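You operate a simulated robot arm through the tools that you are given. There is no shell and no other tool.

Carry out the task below with a simulated robot arm. There is one attempt and no reset: what you move stays moved.

Task
Run the motor forward at about 260 rpm, then lever to Stop and pump off.
Fine: start the pump once, set the lever, then the throttle marked for that way; no load; valves stay.

Only the result counts: the job must be done as asked and must still hold three seconds after the hand-in. Knocking over, shifting, dropping, spilling or breaking anything else fails it.

Robot
A 7-joint arm with a two-finger parallel gripper, fixed in place. Base frame: the origin is at the foot of the arm, x ahead of it, y to its left, z up. Lengths are in mm, angles in degrees, forces in N, time in s.
With the tool pointing down near the work surface it reaches from about 440 to 920 mm from the base axis. Its first joint turns from -143.0 to 143.0 degrees. Payload 3 kg.
The tool frame sits at the grasp point between the pads (the TCP): z along the fingers, y along the line on which they close. The tips reach 30 mm beyond it. Largest opening 94 mm; finger width 28, thickness 10; the body of the gripper, 50 by 96 mm, starts 55 mm behind the TCP.
Orientation is told as [roll, pitch, yaw] about the base's x, y, z axes, in that order, counted from this pose: with the fingers straight down and closing along the base's y, the tool's x points along the base's -x, its y along +y and its z along -z.

Tools
- The arm moves only by the tool nudge_tool. Its argument "motion" is a list of rows, each a list of 3 entries, a list of its own where there are three numbers: the turn, a rotation vector about the base's x, y, z in degrees, then the shift along the base's x, y, z in mm, then the gripper command, from -1 (fully open) to 1 (shut), values between in proportion. In form: [[[wx, wy, wz], [dx, dy, dz], gripper], ...]. A call has 1 to 20 rows; each row is the pose to reach, as a shift and turn from the pose commanded when the call began. Each row takes 0.2 s and may step no farther than 50 mm and 8.6 degrees from the row before; otherwise, or with a gripper value out of range, the whole call is refused. Where a pose cannot be reached the arm comes as near as it can. A force on the tool above 50 N (or 10 N above the force at the start of the call, whichever is more), or a blocked arm, ends the call early, and 0.2 s more pass. Each finger travels about 72 mm/s and halts on what it meets, pressing with about 44 N; the grip force reading is that of the motor and also rises with nothing between the fingers. The clock runs only during rows and for 0.2 s after the last one: add rows that repeat a pose to give the fingers time. The reply holds the time, the measured pose of the TCP, the force on the tool along the base axes, the opening and the grip force, in the units named above and with some noise, with the torque about the TCP (base axes, N m) and any sound that the robot's microphone picked up.
- Cameras (640 x 400 px; columns grow to the right, rows downward): "scene" is fixed at [217.9, 649.6, 1613.8]; the picture's right is [-0.77, -0.64, 0.00], its down [-0.43, 0.52, -0.74] and it looks along [0.47, -0.57, -0.67] (base axes); focal length 306 px, centre (320, 200). "wrist" rides on the gripper at [76, 14, -103] in the tool frame; the picture's right is [-0.18, 0.98, 0.00], its down [-0.75, -0.14, -0.64] and it looks along [-0.63, -0.12, 0.77] (tool axes); focal length 243 px, centre (320, 200). There is no depth. A picture from a camera that has moved, and an enlarged one, comes with that camera's place and axes in the base frame and with its lens.
- camera(camera): a new picture of that camera. It takes no simulated time.
- close_up(camera, box): a new picture of the part [left, top, right, bottom] of that camera's present view, enlarged. It takes no simulated time.
- close_job(): hands the job in; it is judged then, once.

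Places have to be worked out from the pictures, the camera data and where the tool is seen. Open the gripper and draw the arm clear of the work before you hand the job in, unless the task says otherwise.

The tools are called after "Emit:" as a command line: name --argument value ..., lists and objects as JSON in quotes. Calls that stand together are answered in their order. nudge_tool: Moves the arm, as the interface text tells. Its arguments: {"type":"object","properties":{"motion":{"type":"array","items":{"type":"array"}}},"required":["motion"]} The other tools are called the same way: camera (camera) takes a picture; close_up (camera, box) takes an enlarged picture of a part of a camera's view; close_job () hands the job in.

At the start:

```text
clock: 0.0
position: [555.1, -159.5, 1279.8]
ee_rot: [0.0, 0.0, -0.1]
contact_force: [-0.3, 0.3, -0.1]
ft_torque: [0.03, -0.01, -0.02]
grip_width: 94.0
grasp_force: 0.0
```

scene: 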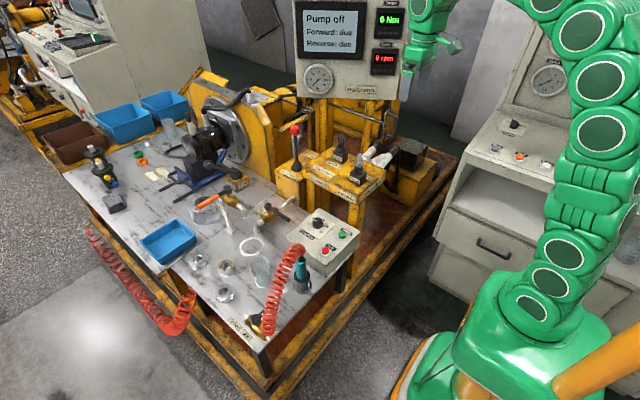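
wrist: 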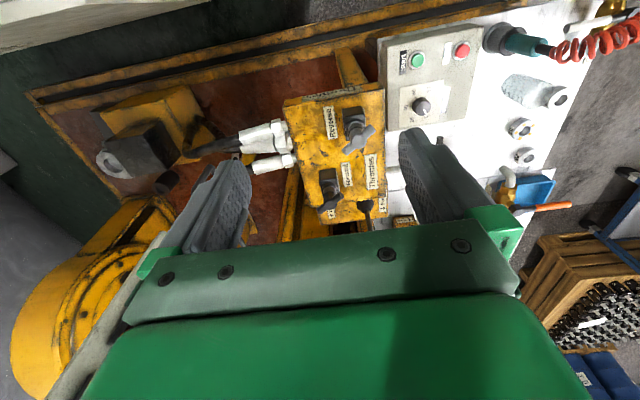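

I'll start by looking closely at the display, control box, lever and throttles before moving.

Emit:
close_up --camera "scene" --box '[260, 110, 440, 222]'

Emit:
close_up --camera "scene" --box '[280, 0, 420, 88]'

Emit:
close_up --camera "scene" --box '[250, 190, 390, 278]'

Emit:
close_up --camera "wrist" --box '[270, 70, 430, 240]'

Emit:
close_up --camera "wrist" --box '[380, 20, 520, 130]'

```text
3.56 times, centred on (350, 166) of scene
camera zoom: at [217.9, 649.6, 1613.8], right [-0.77, -0.64, 0.0], down [-0.43, 0.52, -0.74], along [0.47, -0.57, -0.67], focal length 1087 px, centre (213, 321)
```

zoom: 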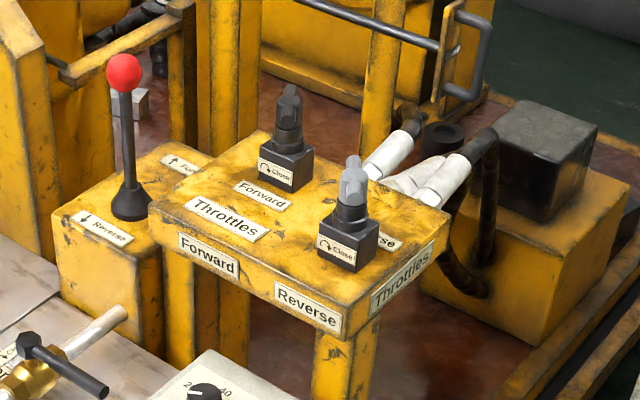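

```text
4.55 times, centred on (350, 44) of scene
camera zoom: at [217.9, 649.6, 1613.8], right [-0.77, -0.64, 0.0], down [-0.43, 0.52, -0.74], along [0.47, -0.57, -0.67], focal length 1390 px, centre (184, 909)
```

zoom: 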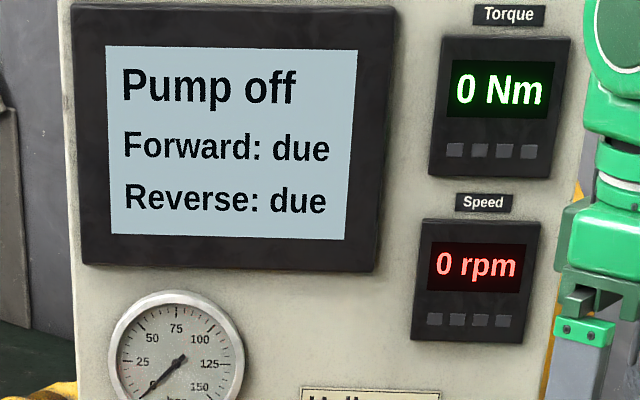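

```text
4.55 times, centred on (320, 234) of scene
camera zoom: at [217.9, 649.6, 1613.8], right [-0.77, -0.64, 0.0], down [-0.43, 0.52, -0.74], along [0.47, -0.57, -0.67], focal length 1390 px, centre (320, 46)
```

zoom: 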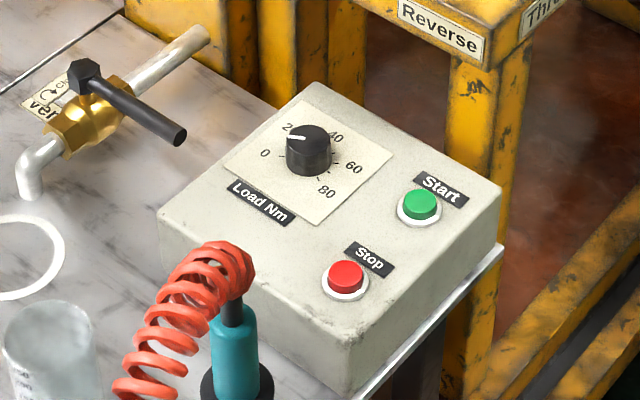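

```text
2.35 times, centred on (350, 155) of wrist
camera zoom: at [480.4, -144.4, 1381.9], right [0.18, 0.98, 0.0], down [0.75, -0.14, 0.64], along [0.63, -0.12, -0.77], focal length 571 px, centre (249, 306)
```

zoom: 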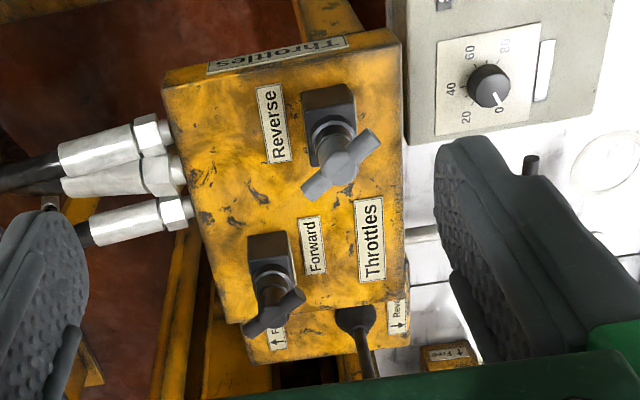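

```text
3.64 times, centred on (450, 75) of wrist
camera zoom: at [480.4, -144.4, 1381.9], right [0.18, 0.98, 0.0], down [0.75, -0.14, 0.64], along [0.63, -0.12, -0.77], focal length 882 px, centre (-153, 654)
```

zoom: 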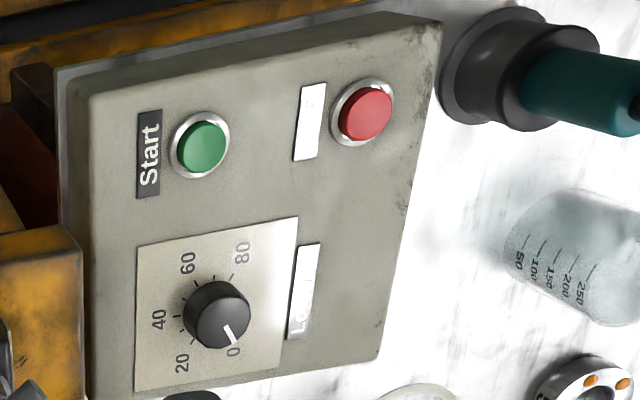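

The display reads pump off, 0 rpm and 0 Nm, and the load pointer looks to be at 0. I place Start at about (620, 38, 790), Stop at about (620, 130, 788), the forward throttle handle at about (799, -182, 1005), and the lever ball at about (966, -104, 1020), swinging along y. I'll move above the Start button with the fingers shut, staying high.

Emit:
nudge_tool --motion '[[[0, 0, 0], [13, 40, 0], 0], [[0, 0, 0], [26, 80, 0], 0.5], [[0, 0, 0], [39, 120, 0], 1], [[0, 0, 0], [52, 160, 0], 1], [[0, 0, 0], [65, 197.5, 0], 1], [[0, 0, 0], [65, 197.5, -45], 1], [[0, 0, 0], [65, 197.5, -90], 1], [[0, 0, 0], [65, 197.5, -135], 1], [[0, 0, 0], [65, 197.5, -180], 1], [[0, 0, 0], [65, 197.5, -225], 1], [[0, 0, 0], [65, 197.5, -270], 1]]'

Emit:
camera --camera "wrist"

Emit:
camera --camera "scene"

```text
clock: 2.4
position: [619.2, 39.7, 1008.6]
ee_rot: [-0.1, 0.0, 0.0]
contact_force: [-0.5, -0.2, -0.1]
ft_torque: [0.03, 0.01, 0.03]
grip_width: 0.0
grasp_force: 32.2
```

```text
taken
camera wrist: at [545.5, 55.7, 1112.3], right [0.18, 0.98, 0.0], down [0.75, -0.14, 0.64], along [0.63, -0.12, -0.77], focal length 243 px, centre (320, 200)
```

wrist: 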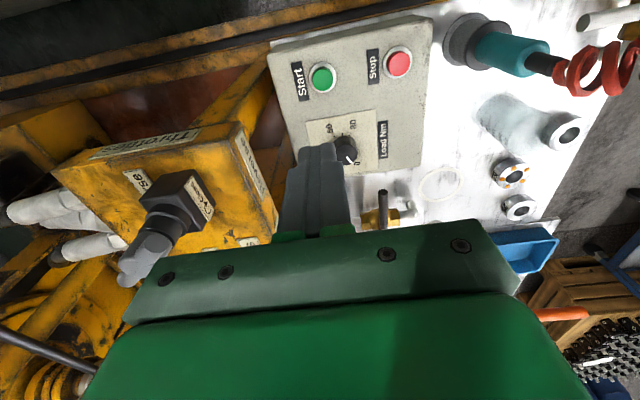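

```text
taken
```

scene: 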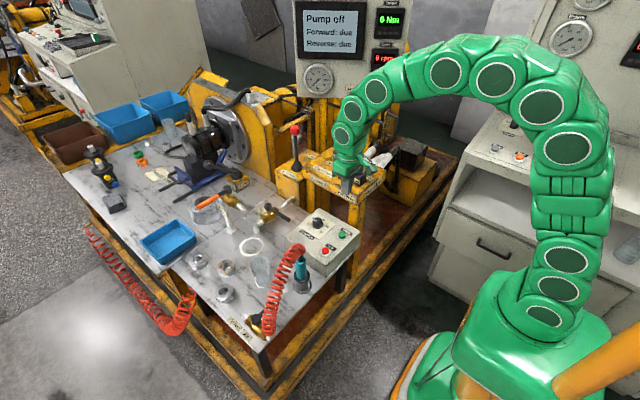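

The Start button now works out at about (620, 42, 790), and the fingers are shut right above it. I'll descend to just above it and stop for a check.

Emit:
nudge_tool --motion '[[[0, 0, 0], [1, 2, -40], 1], [[0, 0, 0], [1, 2, -80], 1], [[0, 0, 0], [1, 2, -120], 1], [[0, 0, 0], [1, 2, -150], 1], [[0, 0, 0], [1, 2, -165], 1]]'

Emit:
close_up --camera "scene" --box '[270, 150, 410, 278]'

Emit:
camera --camera "wrist"

```text
clock: 3.6
position: [622.3, 40.8, 843.5]
ee_rot: [0.0, 0.0, -0.1]
contact_force: [-0.3, 0.6, 0.1]
ft_torque: [0.03, -0.02, -0.01]
grip_width: 0.0
grasp_force: 33.3
```

```text
3.12 times, centred on (340, 214) of scene
camera zoom: at [217.9, 649.6, 1613.8], right [-0.77, -0.64, 0.0], down [-0.43, 0.52, -0.74], along [0.47, -0.57, -0.67], focal length 956 px, centre (258, 156)
```

zoom: 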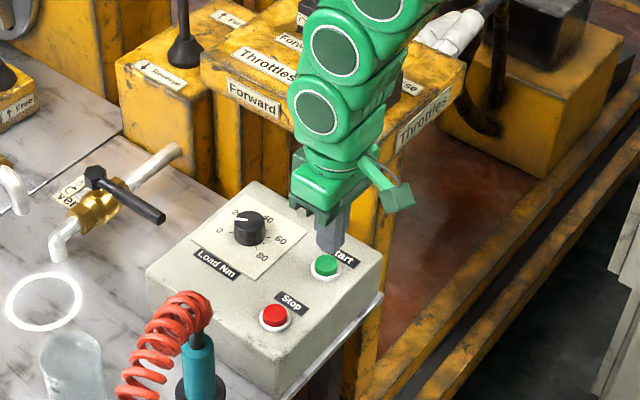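

```text
taken
camera wrist: at [546.8, 55.9, 945.8], right [0.18, 0.98, 0.0], down [0.75, -0.14, 0.64], along [0.63, -0.12, -0.77], focal length 243 px, centre (320, 200)
```

wrist: 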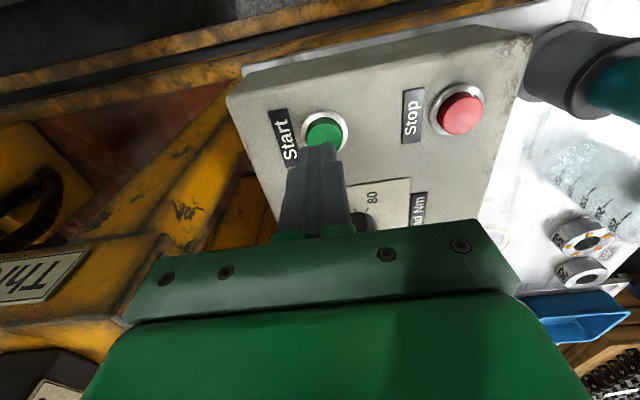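

The tips sit about 23 mm above the button. I'll zoom in on the wrist view to check how they line up with it.

Emit:
close_up --camera "wrist" --box '[260, 90, 400, 240]'

Emit:
close_up --camera "scene" --box '[325, 195, 375, 250]'

```text
2.67 times, centred on (330, 165) of wrist
camera zoom: at [546.8, 55.9, 945.8], right [0.18, 0.98, 0.0], down [0.75, -0.14, 0.64], along [0.63, -0.12, -0.77], focal length 647 px, centre (293, 293)
```

zoom: 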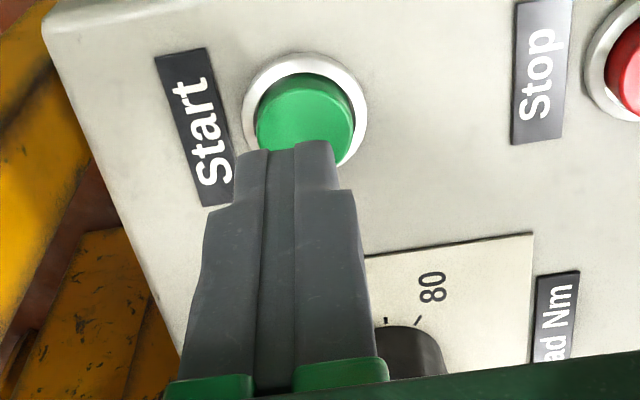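

```text
7.27 times, centred on (350, 222) of scene
camera zoom: at [217.9, 649.6, 1613.8], right [-0.77, -0.64, 0.0], down [-0.43, 0.52, -0.74], along [0.47, -0.57, -0.67], focal length 2224 px, centre (102, 36)
```

zoom: 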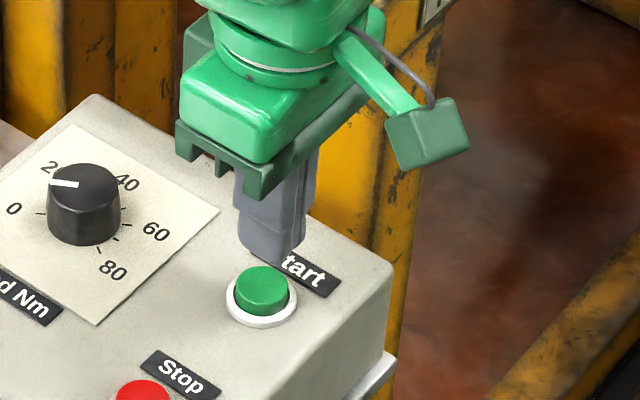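

The button centre fits about (616, 42), so I'll shift 5 mm back. Then I'll press down in small steps, watching force and sound.

Emit:
nudge_tool --motion '[[[0, 0, 0], [-5, 1, 0], 1], [[0, 0, 0], [-5, 1, -8], 1], [[0, 0, 0], [-5, 1, -14], 1], [[0, 0, 0], [-5, 1, -18], 1], [[0, 0, 0], [-5, 1, -21], 1], [[0, 0, 0], [-5, 1, -24], 1]]'

Emit:
close_up --camera "scene" --box '[280, 0, 420, 88]'

Emit:
close_up --camera "scene" --box '[325, 195, 375, 250]'

```text
clock: 5.0
position: [616.5, 40.9, 820.4]
ee_rot: [0.1, -0.1, 0.0]
contact_force: [0.3, -1.1, -0.4]
ft_torque: [0.0, 0.01, -0.02]
grip_width: 0.1
grasp_force: 32.9
```

```text
4.55 times, centred on (350, 44) of scene
camera zoom: at [217.9, 649.6, 1613.8], right [-0.77, -0.64, 0.0], down [-0.43, 0.52, -0.74], along [0.47, -0.57, -0.67], focal length 1390 px, centre (184, 909)
```

zoom: 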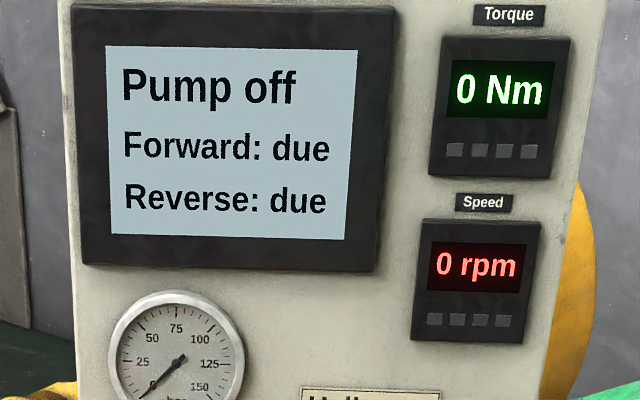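

```text
7.27 times, centred on (350, 222) of scene
camera zoom: at [217.9, 649.6, 1613.8], right [-0.77, -0.64, 0.0], down [-0.43, 0.52, -0.74], along [0.47, -0.57, -0.67], focal length 2224 px, centre (102, 36)
```

zoom: 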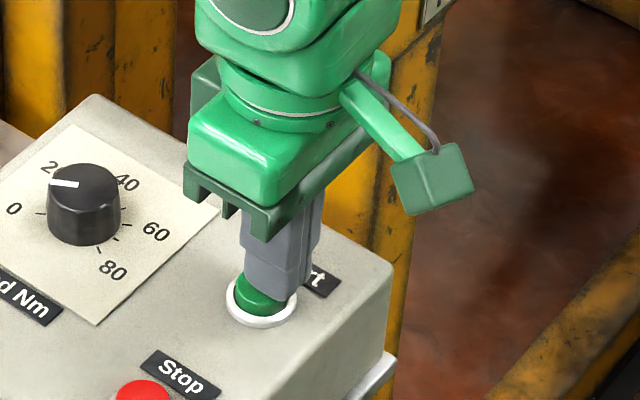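

There's no contact yet, and the tips look slightly toward the -y side of the button. I'll shift a few mm and keep pressing gently.

Emit:
nudge_tool --motion '[[[0, 0, 0], [2, 4, 0], 1], [[0, 0, 0], [2, 4, -2], 1], [[0, 0, 0], [2, 4, -4], 1], [[0, 0, 0], [2, 4, -6], 1]]'

Emit:
close_up --camera "scene" --box '[280, 0, 420, 88]'

Emit:
close_up --camera "scene" --box '[325, 195, 375, 250]'

```text
clock: 6.0
position: [618.5, 43.4, 815.1]
ee_rot: [0.0, -0.1, 0.0]
contact_force: [-1.6, 1.6, 4.6]
ft_torque: [0.02, 0.01, 0.01]
grip_width: 0.0
grasp_force: 33.4
heard: click, click
```

```text
4.55 times, centred on (350, 44) of scene
camera zoom: at [217.9, 649.6, 1613.8], right [-0.77, -0.64, 0.0], down [-0.43, 0.52, -0.74], along [0.47, -0.57, -0.67], focal length 1390 px, centre (184, 909)
```

zoom: 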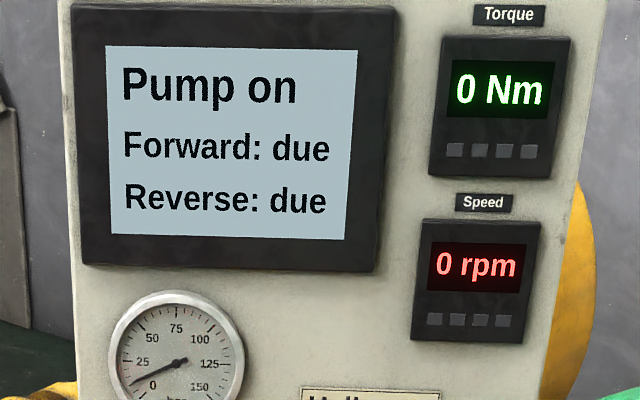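

```text
7.27 times, centred on (350, 222) of scene
camera zoom: at [217.9, 649.6, 1613.8], right [-0.77, -0.64, 0.0], down [-0.43, 0.52, -0.74], along [0.47, -0.57, -0.67], focal length 2224 px, centre (102, 36)
```

zoom: 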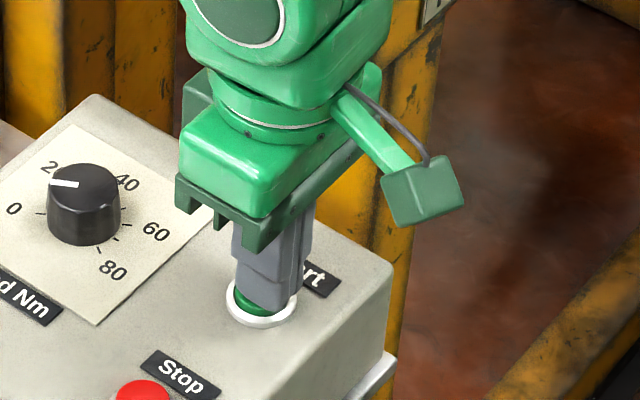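

The display now says "Pump on" after the click. I'll retract straight up, then travel high toward the lever with the gripper open so the wrist camera can see it.

Emit:
nudge_tool --motion '[[[0, 0, 0], [0, 0, 40], 1], [[0, 0, 0], [0, 0, 85], 1], [[0, 0, 0], [0, 0, 130], 1], [[0, 0, 0], [0, 0, 175], 1], [[0, 0, 0], [0, 0, 220], 1], [[0, 0, 0], [0, 0, 265], 1], [[0, 0, 0], [0, 0, 310], 1], [[0, 0, 0], [0, 0, 355], 1], [[0, 0, 0], [0, 0, 400], 1], [[0, 0, 0], [0, 0, 435], 1], [[0, 0, 0], [37, -29, 435], 0.5], [[0, 0, 0], [74, -58, 435], 0], [[0, 0, 0], [111, -87, 435], -0.5], [[0, 0, 0], [148, -116, 435], -1], [[0, 0, 0], [181, -144, 435], -1], [[0, 0, 0], [181, -144, 435], -1]]'

Emit:
camera --camera "wrist"

Emit:
camera --camera "scene"

```text
clock: 9.4
position: [741.3, -60.2, 1230.3]
ee_rot: [0.0, 0.0, 0.0]
contact_force: [0.7, 0.2, -0.5]
ft_torque: [0.03, -0.01, -0.01]
grip_width: 94.1
grasp_force: 0.0
out of reach, approached as far as the arm can: row 13, 14, 15, 16
```

```text
taken
camera wrist: at [666.1, -45.7, 1333.1], right [0.19, 0.98, 0.0], down [0.75, -0.14, 0.64], along [0.63, -0.12, -0.77], focal length 243 px, centre (320, 200)
```

wrist: 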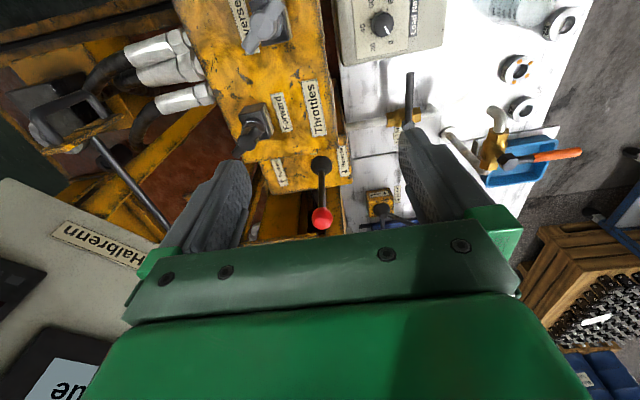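

```text
taken
```

scene: 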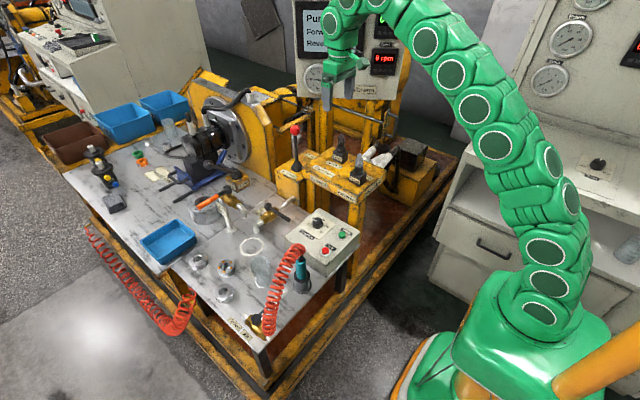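

The pump is on, and triangulation puts the lever ball at about (961, -98, 1024) with the lever upright at centre. With the tool straight down it is out of reach, so I'll tilt the tool about 25° forward and see where the arm ends up.

Emit:
nudge_tool --motion '[[[0, -8.3, 0], [0, 0, 0], -1], [[0, -16.6, 0], [0, 0, 0], -1], [[0, -25, 0], [0, 0, 0], -1], [[0, -25, 0], [0, 0, 0], -1]]'

Emit:
camera --camera "wrist"

```text
clock: 10.4
position: [742.2, -60.5, 1230.4]
ee_rot: [0.0, -25.0, 0.0]
contact_force: [-1.1, 0.8, 0.2]
ft_torque: [0.01, 0.0, -0.04]
grip_width: 93.9
grasp_force: 0.1
```

```text
taken
camera wrist: at [631.1, -46.0, 1291.2], right [0.17, 0.98, 0.08], down [0.41, -0.14, 0.9], along [0.9, -0.12, -0.43], focal length 243 px, centre (320, 200)
```

wrist: 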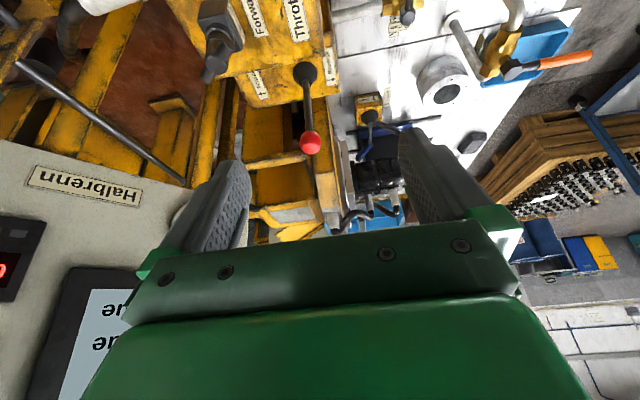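

The arm kept its place while tilting, and the new view agrees on the ball at about (962, -99, 1022). I'll move to a pre-grasp point about 110 mm back along the tool axis.

Emit:
nudge_tool --motion '[[[0, 0, 0], [35, -8, -20], -1], [[0, 0, 0], [70, -16, -42], -1], [[0, 0, 0], [105, -24, -64], -1], [[0, 0, 0], [140, -32, -86], -1], [[0, 0, 0], [173, -38.5, -108], -1], [[0, 0, 0], [173, -38.5, -108], -1]]'

Emit:
camera --camera "wrist"

Emit:
close_up --camera "scene" --box '[250, 80, 410, 200]'

```text
clock: 11.8
position: [917.4, -101.8, 1122.9]
ee_rot: [0.0, -25.0, -0.1]
contact_force: [0.2, -1.3, 0.7]
ft_torque: [0.0, 0.02, 0.02]
grip_width: 94.1
grasp_force: 0.1
```

```text
taken
camera wrist: at [805.5, -87.1, 1184.3], right [0.17, 0.98, 0.08], down [0.41, -0.14, 0.9], along [0.9, -0.12, -0.43], focal length 243 px, centre (320, 200)
```

wrist: 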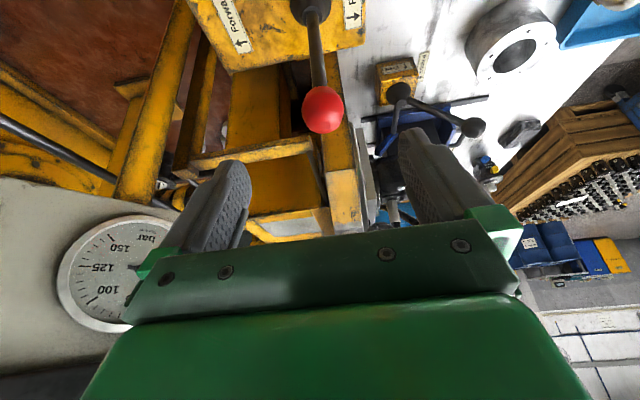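

```text
3.33 times, centred on (330, 140) of scene
camera zoom: at [217.9, 649.6, 1613.8], right [-0.77, -0.64, 0.0], down [-0.43, 0.52, -0.74], along [0.47, -0.57, -0.67], focal length 1019 px, centre (287, 400)
```

zoom: 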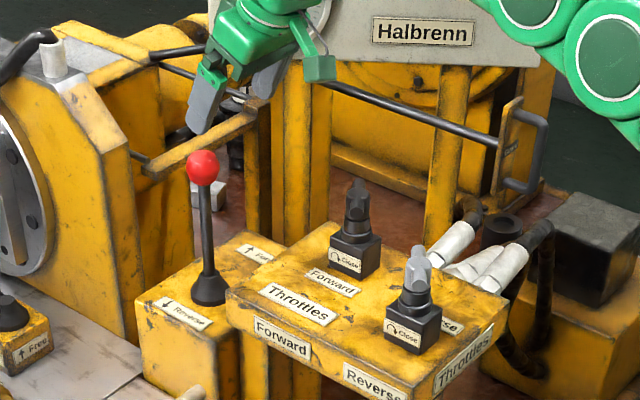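

The arm reached the pose, and the ball reads (962, -99, 1024), about 36–39 mm across. I'll slide the open fingers around it along the tool axis, then close to a loose cage of about 45 mm.

Emit:
nudge_tool --motion '[[[0, 0, 0], [15, 1, -34], -1], [[0, 0, 0], [30, 2, -68], -1], [[0, 0, 0], [44.6, 2.8, -99], -1], [[0, 0, 0], [44.6, 2.8, -99], -0.5], [[0, 0, 0], [44.6, 2.8, -99], 0.05], [[0, 0, 0], [44.6, 2.8, -99], 0.05]]'

Emit:
camera --camera "wrist"

Emit:
close_up --camera "scene" --box '[250, 80, 410, 200]'

```text
clock: 13.2
position: [959.2, -97.7, 1025.5]
ee_rot: [0.0, -25.0, 0.0]
contact_force: [-0.3, 0.2, -0.1]
ft_torque: [0.01, 0.01, -0.02]
grip_width: 45.1
grasp_force: 0.1
```

```text
taken
camera wrist: at [848.0, -83.1, 1085.7], right [0.17, 0.98, 0.08], down [0.41, -0.14, 0.9], along [0.9, -0.12, -0.43], focal length 243 px, centre (320, 200)
```

wrist: 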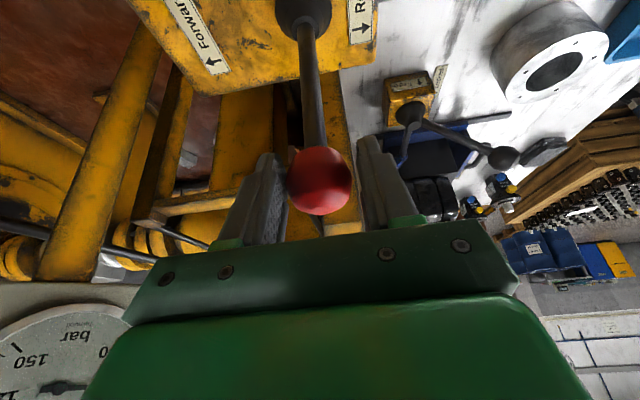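

```text
3.33 times, centred on (330, 140) of scene
camera zoom: at [217.9, 649.6, 1613.8], right [-0.77, -0.64, 0.0], down [-0.43, 0.52, -0.74], along [0.47, -0.57, -0.67], focal length 1019 px, centre (287, 400)
```

zoom: 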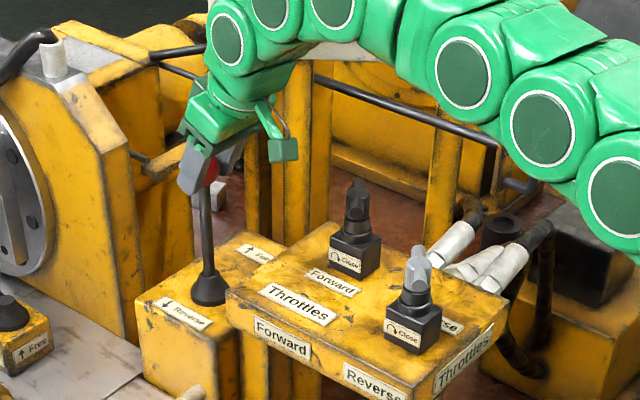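

The ball is caged between the fingers. The Forward label is on the -y side, so I'll push the lever that way along its arc, stopping if resistance rises.

Emit:
nudge_tool --motion '[[[0, 0, 0], [0, -8, 0], 0.05], [[0, 0, 0], [0, -16, -0.5], 0.05], [[0, 0, 0], [0, -24, -1.5], 0.05], [[0, 0, 0], [0, -32, -2.8], 0.05], [[0, 0, 0], [0, -40, -4.4], 0.05], [[0, 0, 0], [0, -40, -4.4], 0.05]]'

Emit:
camera --camera "wrist"

Emit:
camera --camera "scene"

Emit:
close_up --camera "scene" --box '[250, 80, 410, 200]'

```text
clock: 14.6
position: [961.5, -136.6, 1020.5]
ee_rot: [0.1, -25.0, 0.0]
contact_force: [-0.2, 0.8, 0.9]
ft_torque: [0.01, 0.0, -0.04]
grip_width: 45.0
grasp_force: 0.2
```

```text
taken
camera wrist: at [849.9, -121.6, 1081.0], right [0.17, 0.98, 0.08], down [0.41, -0.14, 0.9], along [0.9, -0.12, -0.43], focal length 243 px, centre (320, 200)
```

wrist: 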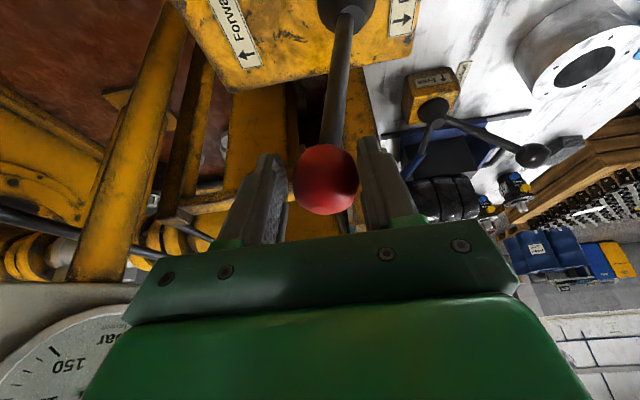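

```text
taken
```

scene: 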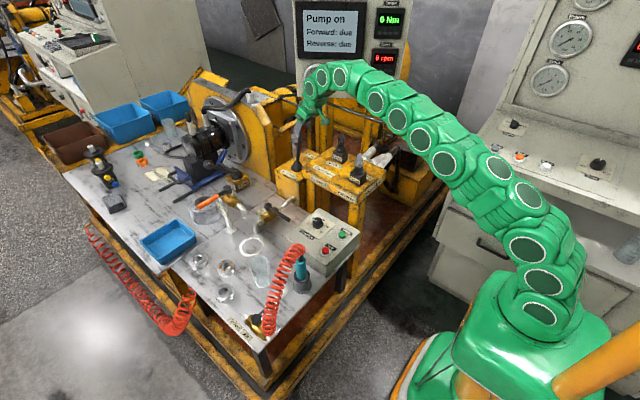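

```text
3.33 times, centred on (330, 140) of scene
camera zoom: at [217.9, 649.6, 1613.8], right [-0.77, -0.64, 0.0], down [-0.43, 0.52, -0.74], along [0.47, -0.57, -0.67], focal length 1019 px, centre (287, 400)
```

zoom: 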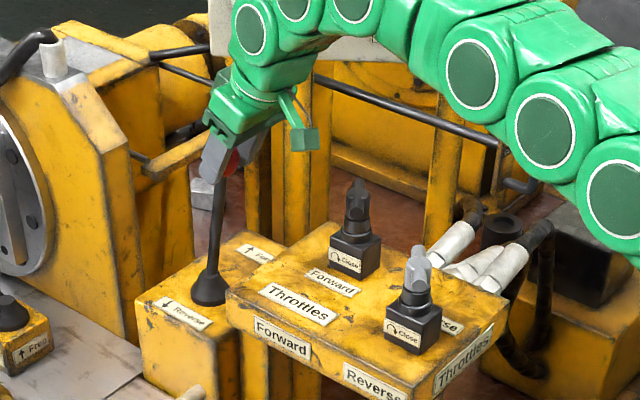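

The lever swings freely with almost no force, and the display still reads 0 rpm. I'll check the label arrows before going further.

Emit:
close_up --camera "wrist" --box '[180, 0, 440, 160]'

Emit:
close_up --camera "scene" --box '[270, 130, 350, 185]'

Emit:
close_up --camera "scene" --box '[280, 0, 420, 88]'

```text
2.46 times, centred on (310, 80) of wrist
camera zoom: at [849.9, -121.6, 1081.0], right [0.17, 0.98, 0.08], down [0.41, -0.14, 0.9], along [0.9, -0.12, -0.43], focal length 597 px, centre (345, 495)
```

zoom: 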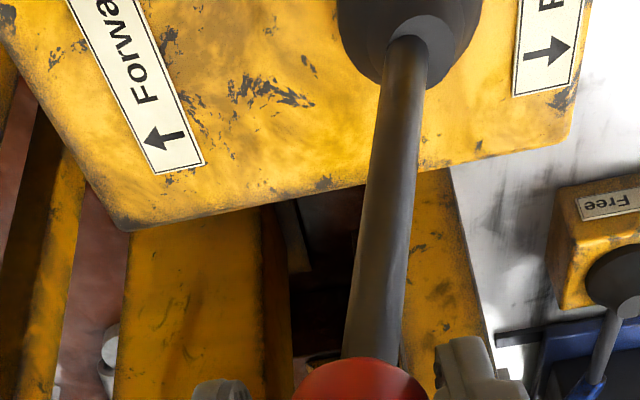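

```text
7.27 times, centred on (310, 158) of scene
camera zoom: at [217.9, 649.6, 1613.8], right [-0.77, -0.64, 0.0], down [-0.43, 0.52, -0.74], along [0.47, -0.57, -0.67], focal length 2224 px, centre (393, 509)
```

zoom: 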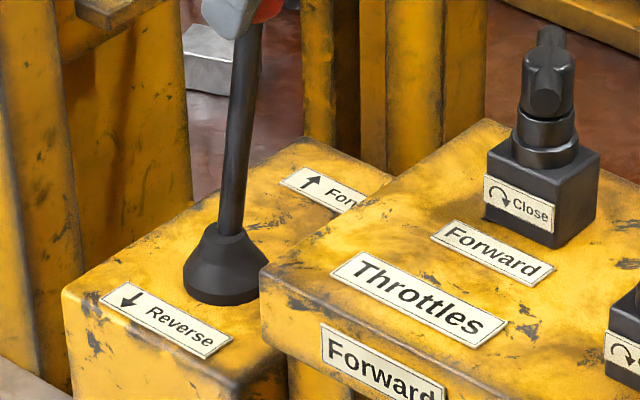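

```text
4.55 times, centred on (350, 44) of scene
camera zoom: at [217.9, 649.6, 1613.8], right [-0.77, -0.64, 0.0], down [-0.43, 0.52, -0.74], along [0.47, -0.57, -0.67], focal length 1390 px, centre (184, 909)
```

zoom: 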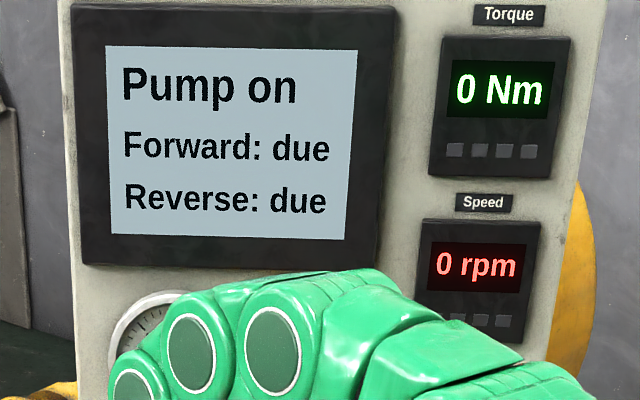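

The arrows confirm that Forward is toward -y. I'll continue the push in small steps to find the detent or end stop.

Emit:
nudge_tool --motion '[[[0, 0, 0], [0, -6, -1.5], 0.05], [[0, 0, 0], [0, -12, -3.2], 0.05], [[0, 0, 0], [0, -18, -5], 0.05], [[0, 0, 0], [0, -24, -7.2], 0.05], [[0, 0, 0], [0, -30, -9.5], 0.05], [[0, 0, 0], [0, -30, -9.5], 0.05]]'

Emit:
camera --camera "wrist"

Emit:
close_up --camera "scene" --box '[250, 80, 410, 200]'

Emit:
close_up --camera "scene" --box '[280, 0, 420, 88]'

```text
clock: 16.0
position: [961.2, -166.7, 1010.2]
ee_rot: [0.0, -25.0, -0.1]
contact_force: [-0.3, -1.3, 1.1]
ft_torque: [0.02, 0.01, -0.03]
grip_width: 45.4
grasp_force: 0.3
```

```text
taken
camera wrist: at [849.7, -151.7, 1070.9], right [0.17, 0.98, 0.08], down [0.41, -0.14, 0.9], along [0.9, -0.12, -0.43], focal length 243 px, centre (320, 200)
```

wrist: 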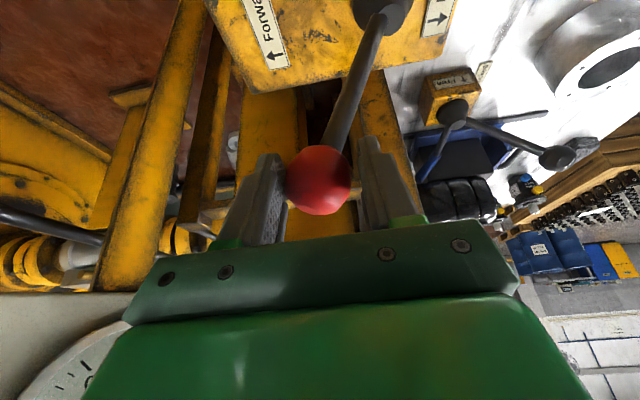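

```text
3.33 times, centred on (330, 140) of scene
camera zoom: at [217.9, 649.6, 1613.8], right [-0.77, -0.64, 0.0], down [-0.43, 0.52, -0.74], along [0.47, -0.57, -0.67], focal length 1019 px, centre (287, 400)
```

zoom: 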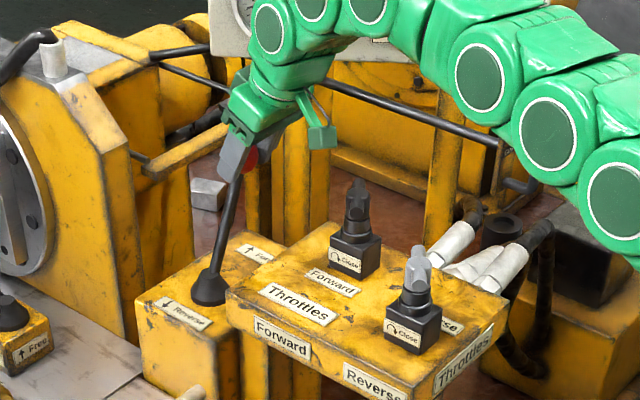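

```text
4.55 times, centred on (350, 44) of scene
camera zoom: at [217.9, 649.6, 1613.8], right [-0.77, -0.64, 0.0], down [-0.43, 0.52, -0.74], along [0.47, -0.57, -0.67], focal length 1390 px, centre (184, 909)
```

zoom: 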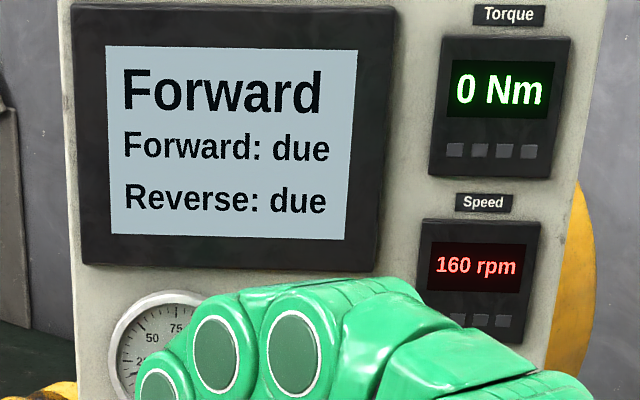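

The display switched to "Forward" at 160 rpm, and the ball has moved ahead of the pushing finger as if into a detent. I'll open the gripper and check that the lever stays.

Emit:
nudge_tool --motion '[[[0, 0, 0], [0, 0, 0], -0.3], [[0, 0, 0], [0, 0, 0], -0.6], [[0, 0, 0], [0, 0, 0], -1], [[0, 0, 0], [0, 0, 0], -1]]'

Emit:
camera --camera "wrist"

Emit:
close_up --camera "scene" --box '[280, 0, 420, 88]'

```text
clock: 17.0
position: [961.7, -166.2, 1010.9]
ee_rot: [0.0, -25.0, 0.0]
contact_force: [-0.3, 0.4, 0.2]
ft_torque: [-0.02, -0.04, 0.0]
grip_width: 93.9
grasp_force: 0.0
```

```text
taken
camera wrist: at [849.7, -151.4, 1071.3], right [0.17, 0.98, 0.08], down [0.41, -0.14, 0.9], along [0.9, -0.12, -0.43], focal length 243 px, centre (320, 200)
```

wrist: 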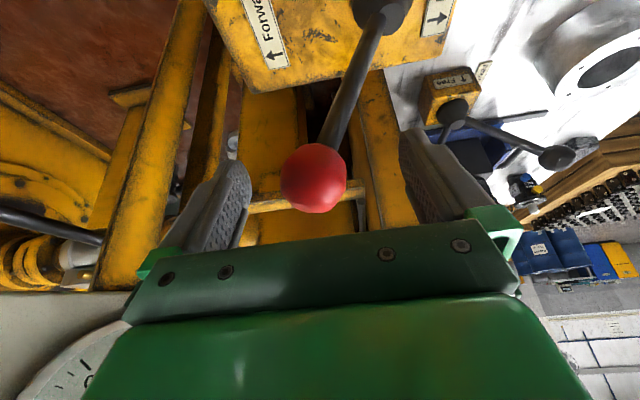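

```text
4.55 times, centred on (350, 44) of scene
camera zoom: at [217.9, 649.6, 1613.8], right [-0.77, -0.64, 0.0], down [-0.43, 0.52, -0.74], along [0.47, -0.57, -0.67], focal length 1390 px, centre (184, 909)
```

zoom: 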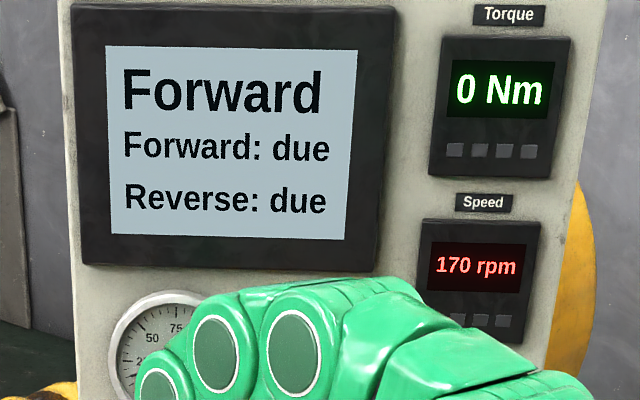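

The lever holds in the Forward detent (ball at y ≈ -169), with speed around 170 rpm. I'll back out along the tool axis, bring the tool vertical and hover over the Forward throttle to look at its handle.

Emit:
nudge_tool --motion '[[[0, 0, 0], [-17, 0, 36], -1], [[0, 0, 0], [-34, 0, 72.5], -1], [[0, 0, 0], [-50.7, 0, 108.8], -1], [[0, 8.3, 0], [-88, -5, 101], -1], [[0, 16.6, 0], [-125, -11, 93], -1], [[0, 25, 0], [-162.7, -16, 85], -1], [[0, 25, 0], [-162.7, -16, 85], -1]]'

Emit:
camera --camera "wrist"

Emit:
close_up --camera "scene" --box '[250, 80, 410, 200]'

Emit:
camera --camera "scene"

```text
clock: 18.6
position: [800.2, -184.0, 1092.8]
ee_rot: [0.1, 0.1, 0.0]
contact_force: [0.7, 0.1, 0.3]
ft_torque: [-0.01, 0.0, 0.03]
grip_width: 94.0
grasp_force: 0.1
```

```text
taken
camera wrist: at [725.4, -168.9, 1195.4], right [0.18, 0.98, 0.0], down [0.75, -0.14, 0.64], along [0.63, -0.12, -0.77], focal length 243 px, centre (320, 200)
```

wrist: 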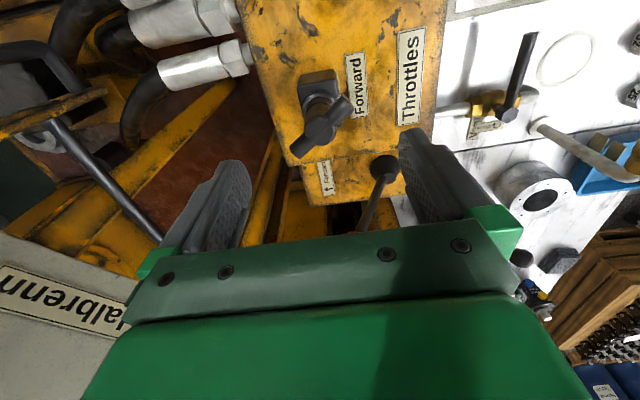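

```text
3.33 times, centred on (330, 140) of scene
camera zoom: at [217.9, 649.6, 1613.8], right [-0.77, -0.64, 0.0], down [-0.43, 0.52, -0.74], along [0.47, -0.57, -0.67], focal length 1019 px, centre (287, 400)
```

zoom: 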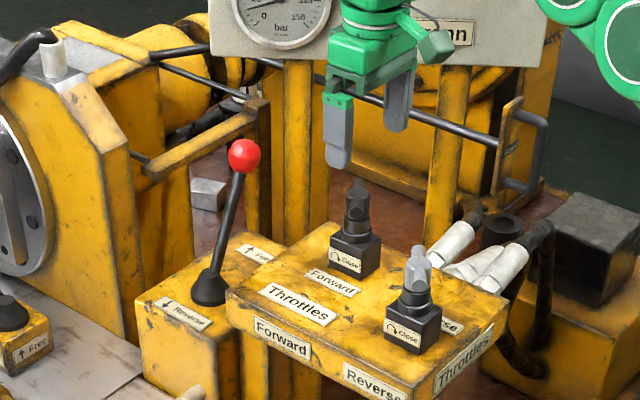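

```text
taken
```

scene: 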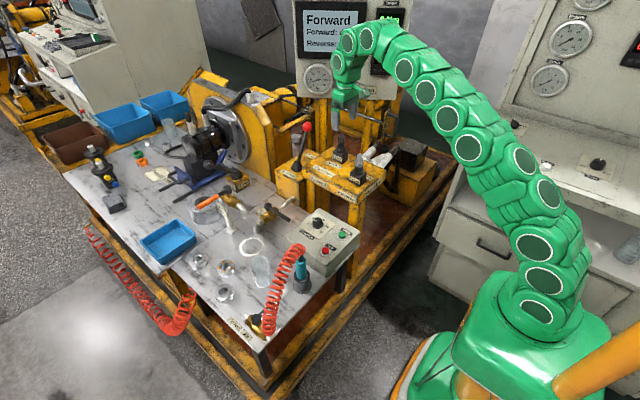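

The arm hides the speed display from here, but it may clear once the tool is lower. I'll zoom in on the handle to get its position and orientation.

Emit:
close_up --camera "wrist" --box '[260, 40, 400, 180]'

Emit:
close_up --camera "scene" --box '[315, 115, 375, 165]'

```text
2.86 times, centred on (330, 110) of wrist
camera zoom: at [725.4, -168.9, 1195.4], right [0.18, 0.98, 0.0], down [0.75, -0.14, 0.64], along [0.63, -0.12, -0.77], focal length 693 px, centre (291, 457)
```

zoom: 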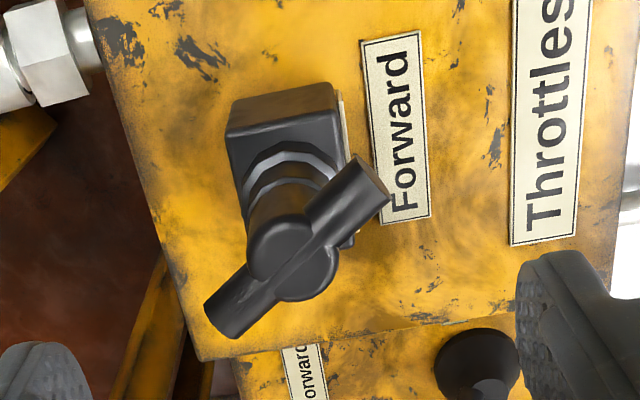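

```text
8.00 times, centred on (345, 140) of scene
camera zoom: at [217.9, 649.6, 1613.8], right [-0.77, -0.64, 0.0], down [-0.43, 0.52, -0.74], along [0.47, -0.57, -0.67], focal length 2446 px, centre (120, 680)
```

zoom: 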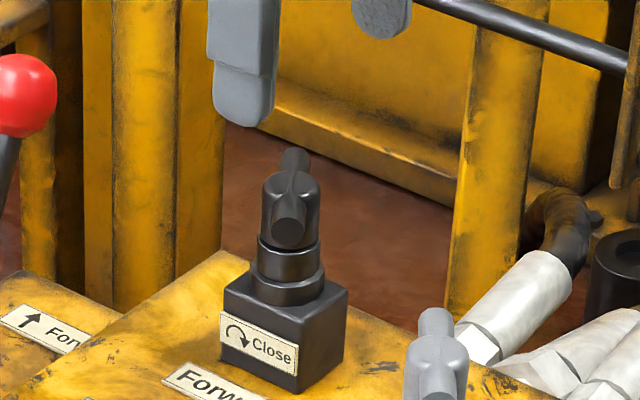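

The handle hub is at about (806, -185) with its bar axis at about -57° from x and bar centre at z ≈ 1001. "Close" is clockwise, so opening is counter-clockwise, which is positive yaw. I'll yaw the tool -57° above it so the fingers straddle the bar.

Emit:
nudge_tool --motion '[[[0, 0, -8.2], [1, 0, 0], -1], [[0, 0, -16.4], [2, 0, 0], -1], [[0, 0, -24.6], [3, -1, 0], -1], [[0, 0, -32.8], [4, -1, 0], -1], [[0, 0, -41], [5, -1, 0], -1], [[0, 0, -49.2], [5, -1, 0], -1], [[0, 0, -57], [5, -1, 0], -1], [[0, 0, -57], [5, -1, 0], -1]]'

Emit:
camera --camera "wrist"

Emit:
camera --camera "scene"

```text
clock: 20.4
position: [803.1, -184.2, 1096.6]
ee_rot: [0.0, 0.0, -57.1]
contact_force: [-0.8, 0.2, -0.2]
ft_torque: [0.01, 0.0, 0.0]
grip_width: 93.9
grasp_force: 0.0
```

```text
taken
camera wrist: at [775.2, -111.0, 1197.5], right [0.93, 0.38, 0.0], down [0.29, -0.71, 0.64], along [0.24, -0.59, -0.77], focal length 243 px, centre (320, 200)
```

wrist: 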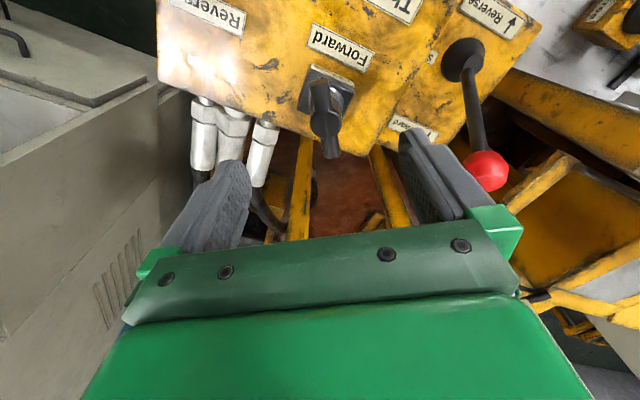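

```text
taken
```

scene: 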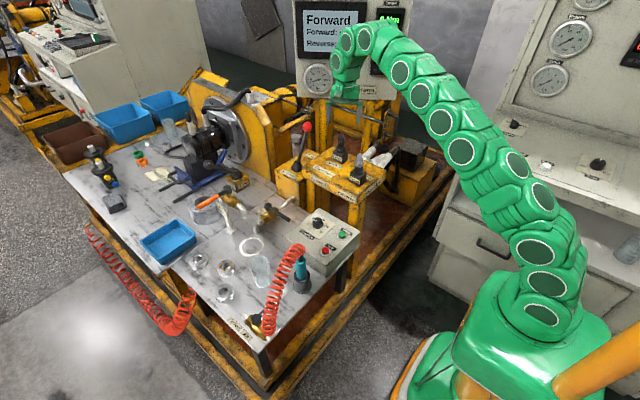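

The bar now lies roughly between the fingers in the wrist view. I'll zoom in to measure its residual angle and offset.

Emit:
close_up --camera "wrist" --box '[260, 40, 400, 180]'

Emit:
close_up --camera "scene" --box '[315, 65, 375, 165]'

```text
2.86 times, centred on (330, 110) of wrist
camera zoom: at [775.2, -111.0, 1197.5], right [0.93, 0.38, 0.0], down [0.29, -0.71, 0.64], along [0.24, -0.59, -0.77], focal length 693 px, centre (291, 457)
```

zoom: 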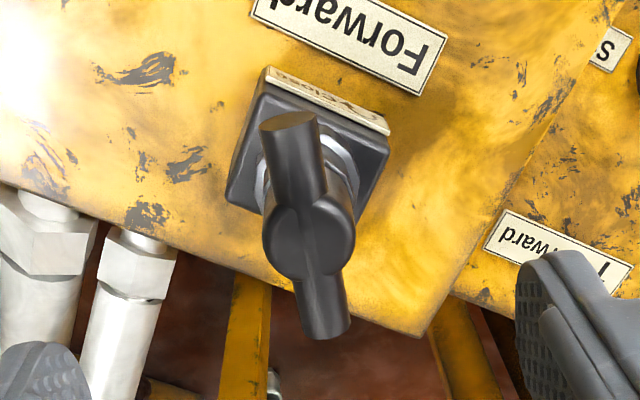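

```text
4.00 times, centred on (345, 115) of scene
camera zoom: at [217.9, 649.6, 1613.8], right [-0.77, -0.64, 0.0], down [-0.43, 0.52, -0.74], along [0.47, -0.57, -0.67], focal length 1223 px, centre (220, 540)
```

zoom: 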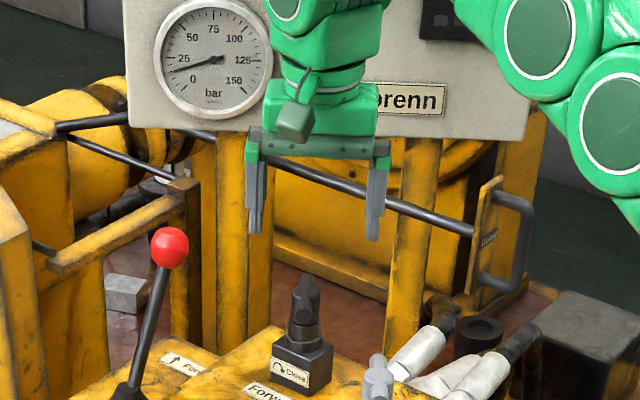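

The hub (about 26 mm across, 16 mm bar) is roughly 5.5 mm further in x than the TCP, at about (808.6, -184), and the bar angle is -56.6°, matching the tool. I'll centre and descend so the tips end around z 980, above the collar.

Emit:
nudge_tool --motion '[[[0, 0, 0], [5.5, 0, 0], -1], [[0, 0, 0], [5.5, 0, -25], -1], [[0, 0, 0], [5.5, 0, -50], -1], [[0, 0, 0], [5.5, 0, -70], -1], [[0, 0, 0], [5.5, 0, -85], -1], [[0, 0, 0], [5.5, 0, -85], -1]]'

Emit:
camera --camera "wrist"

Emit:
camera --camera "scene"

Emit:
close_up --camera "scene" --box '[315, 100, 375, 165]'

```text
clock: 21.8
position: [809.4, -184.6, 1009.9]
ee_rot: [0.0, 0.0, -57.1]
contact_force: [0.3, 0.3, -1.1]
ft_torque: [0.0, -0.02, 0.01]
grip_width: 93.9
grasp_force: 0.1
```

```text
taken
camera wrist: at [781.1, -111.6, 1111.9], right [0.93, 0.38, 0.0], down [0.29, -0.71, 0.64], along [0.24, -0.59, -0.77], focal length 243 px, centre (320, 200)
```

wrist: 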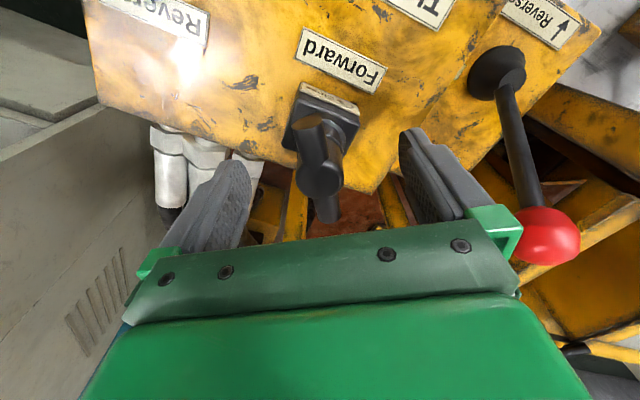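

```text
taken
```

scene: 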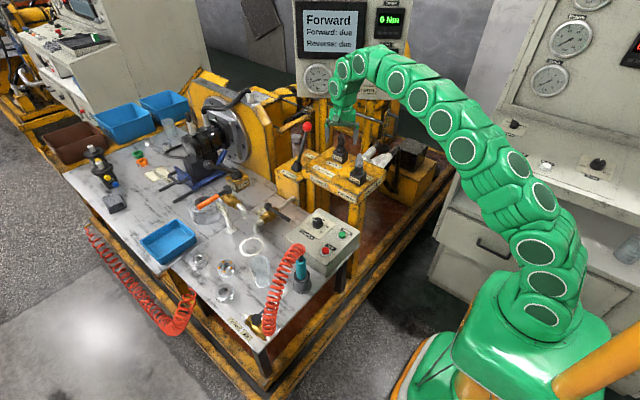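

```text
6.15 times, centred on (345, 132) of scene
camera zoom: at [217.9, 649.6, 1613.8], right [-0.77, -0.64, 0.0], down [-0.43, 0.52, -0.74], along [0.47, -0.57, -0.67], focal length 1882 px, centre (166, 615)
```

zoom: 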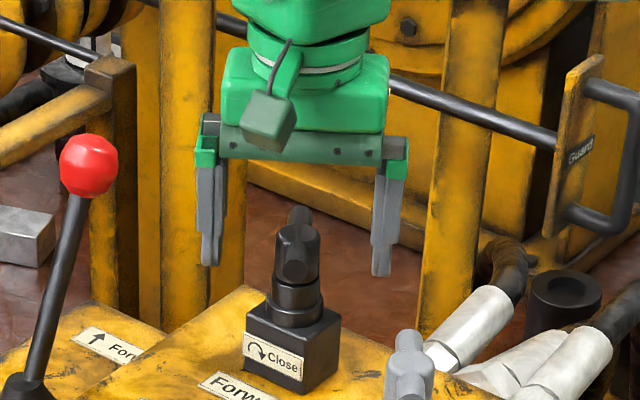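

The fingers straddle the hub, well centred in both views. I'll check whether any of the speed display is visible from this pose.

Emit:
close_up --camera "scene" --box '[280, 0, 420, 88]'

Emit:
close_up --camera "wrist" --box '[230, 80, 430, 240]'

```text
4.55 times, centred on (350, 44) of scene
camera zoom: at [217.9, 649.6, 1613.8], right [-0.77, -0.64, 0.0], down [-0.43, 0.52, -0.74], along [0.47, -0.57, -0.67], focal length 1390 px, centre (184, 909)
```

zoom: 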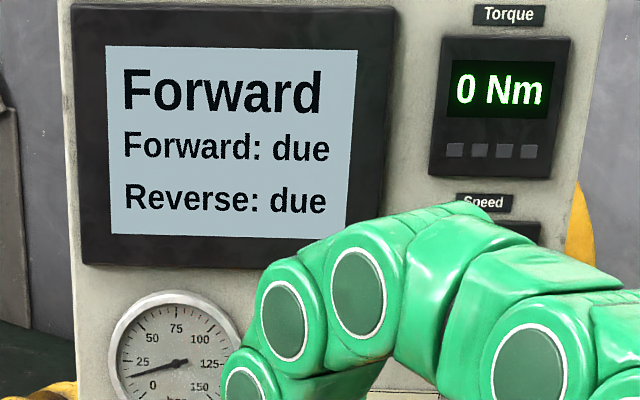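

```text
2.50 times, centred on (330, 160) of wrist
camera zoom: at [781.1, -111.6, 1111.9], right [0.93, 0.38, 0.0], down [0.29, -0.71, 0.64], along [0.24, -0.59, -0.77], focal length 606 px, centre (295, 300)
```

zoom: 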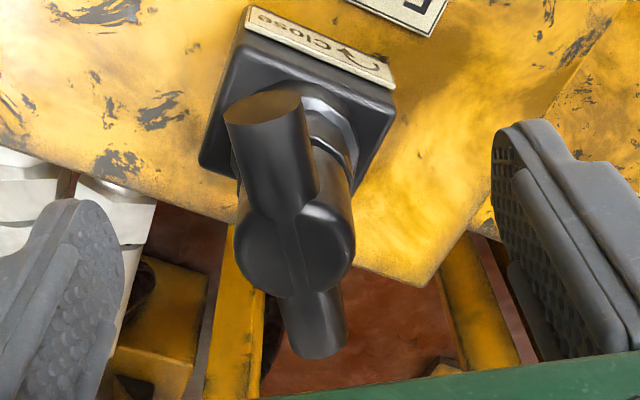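

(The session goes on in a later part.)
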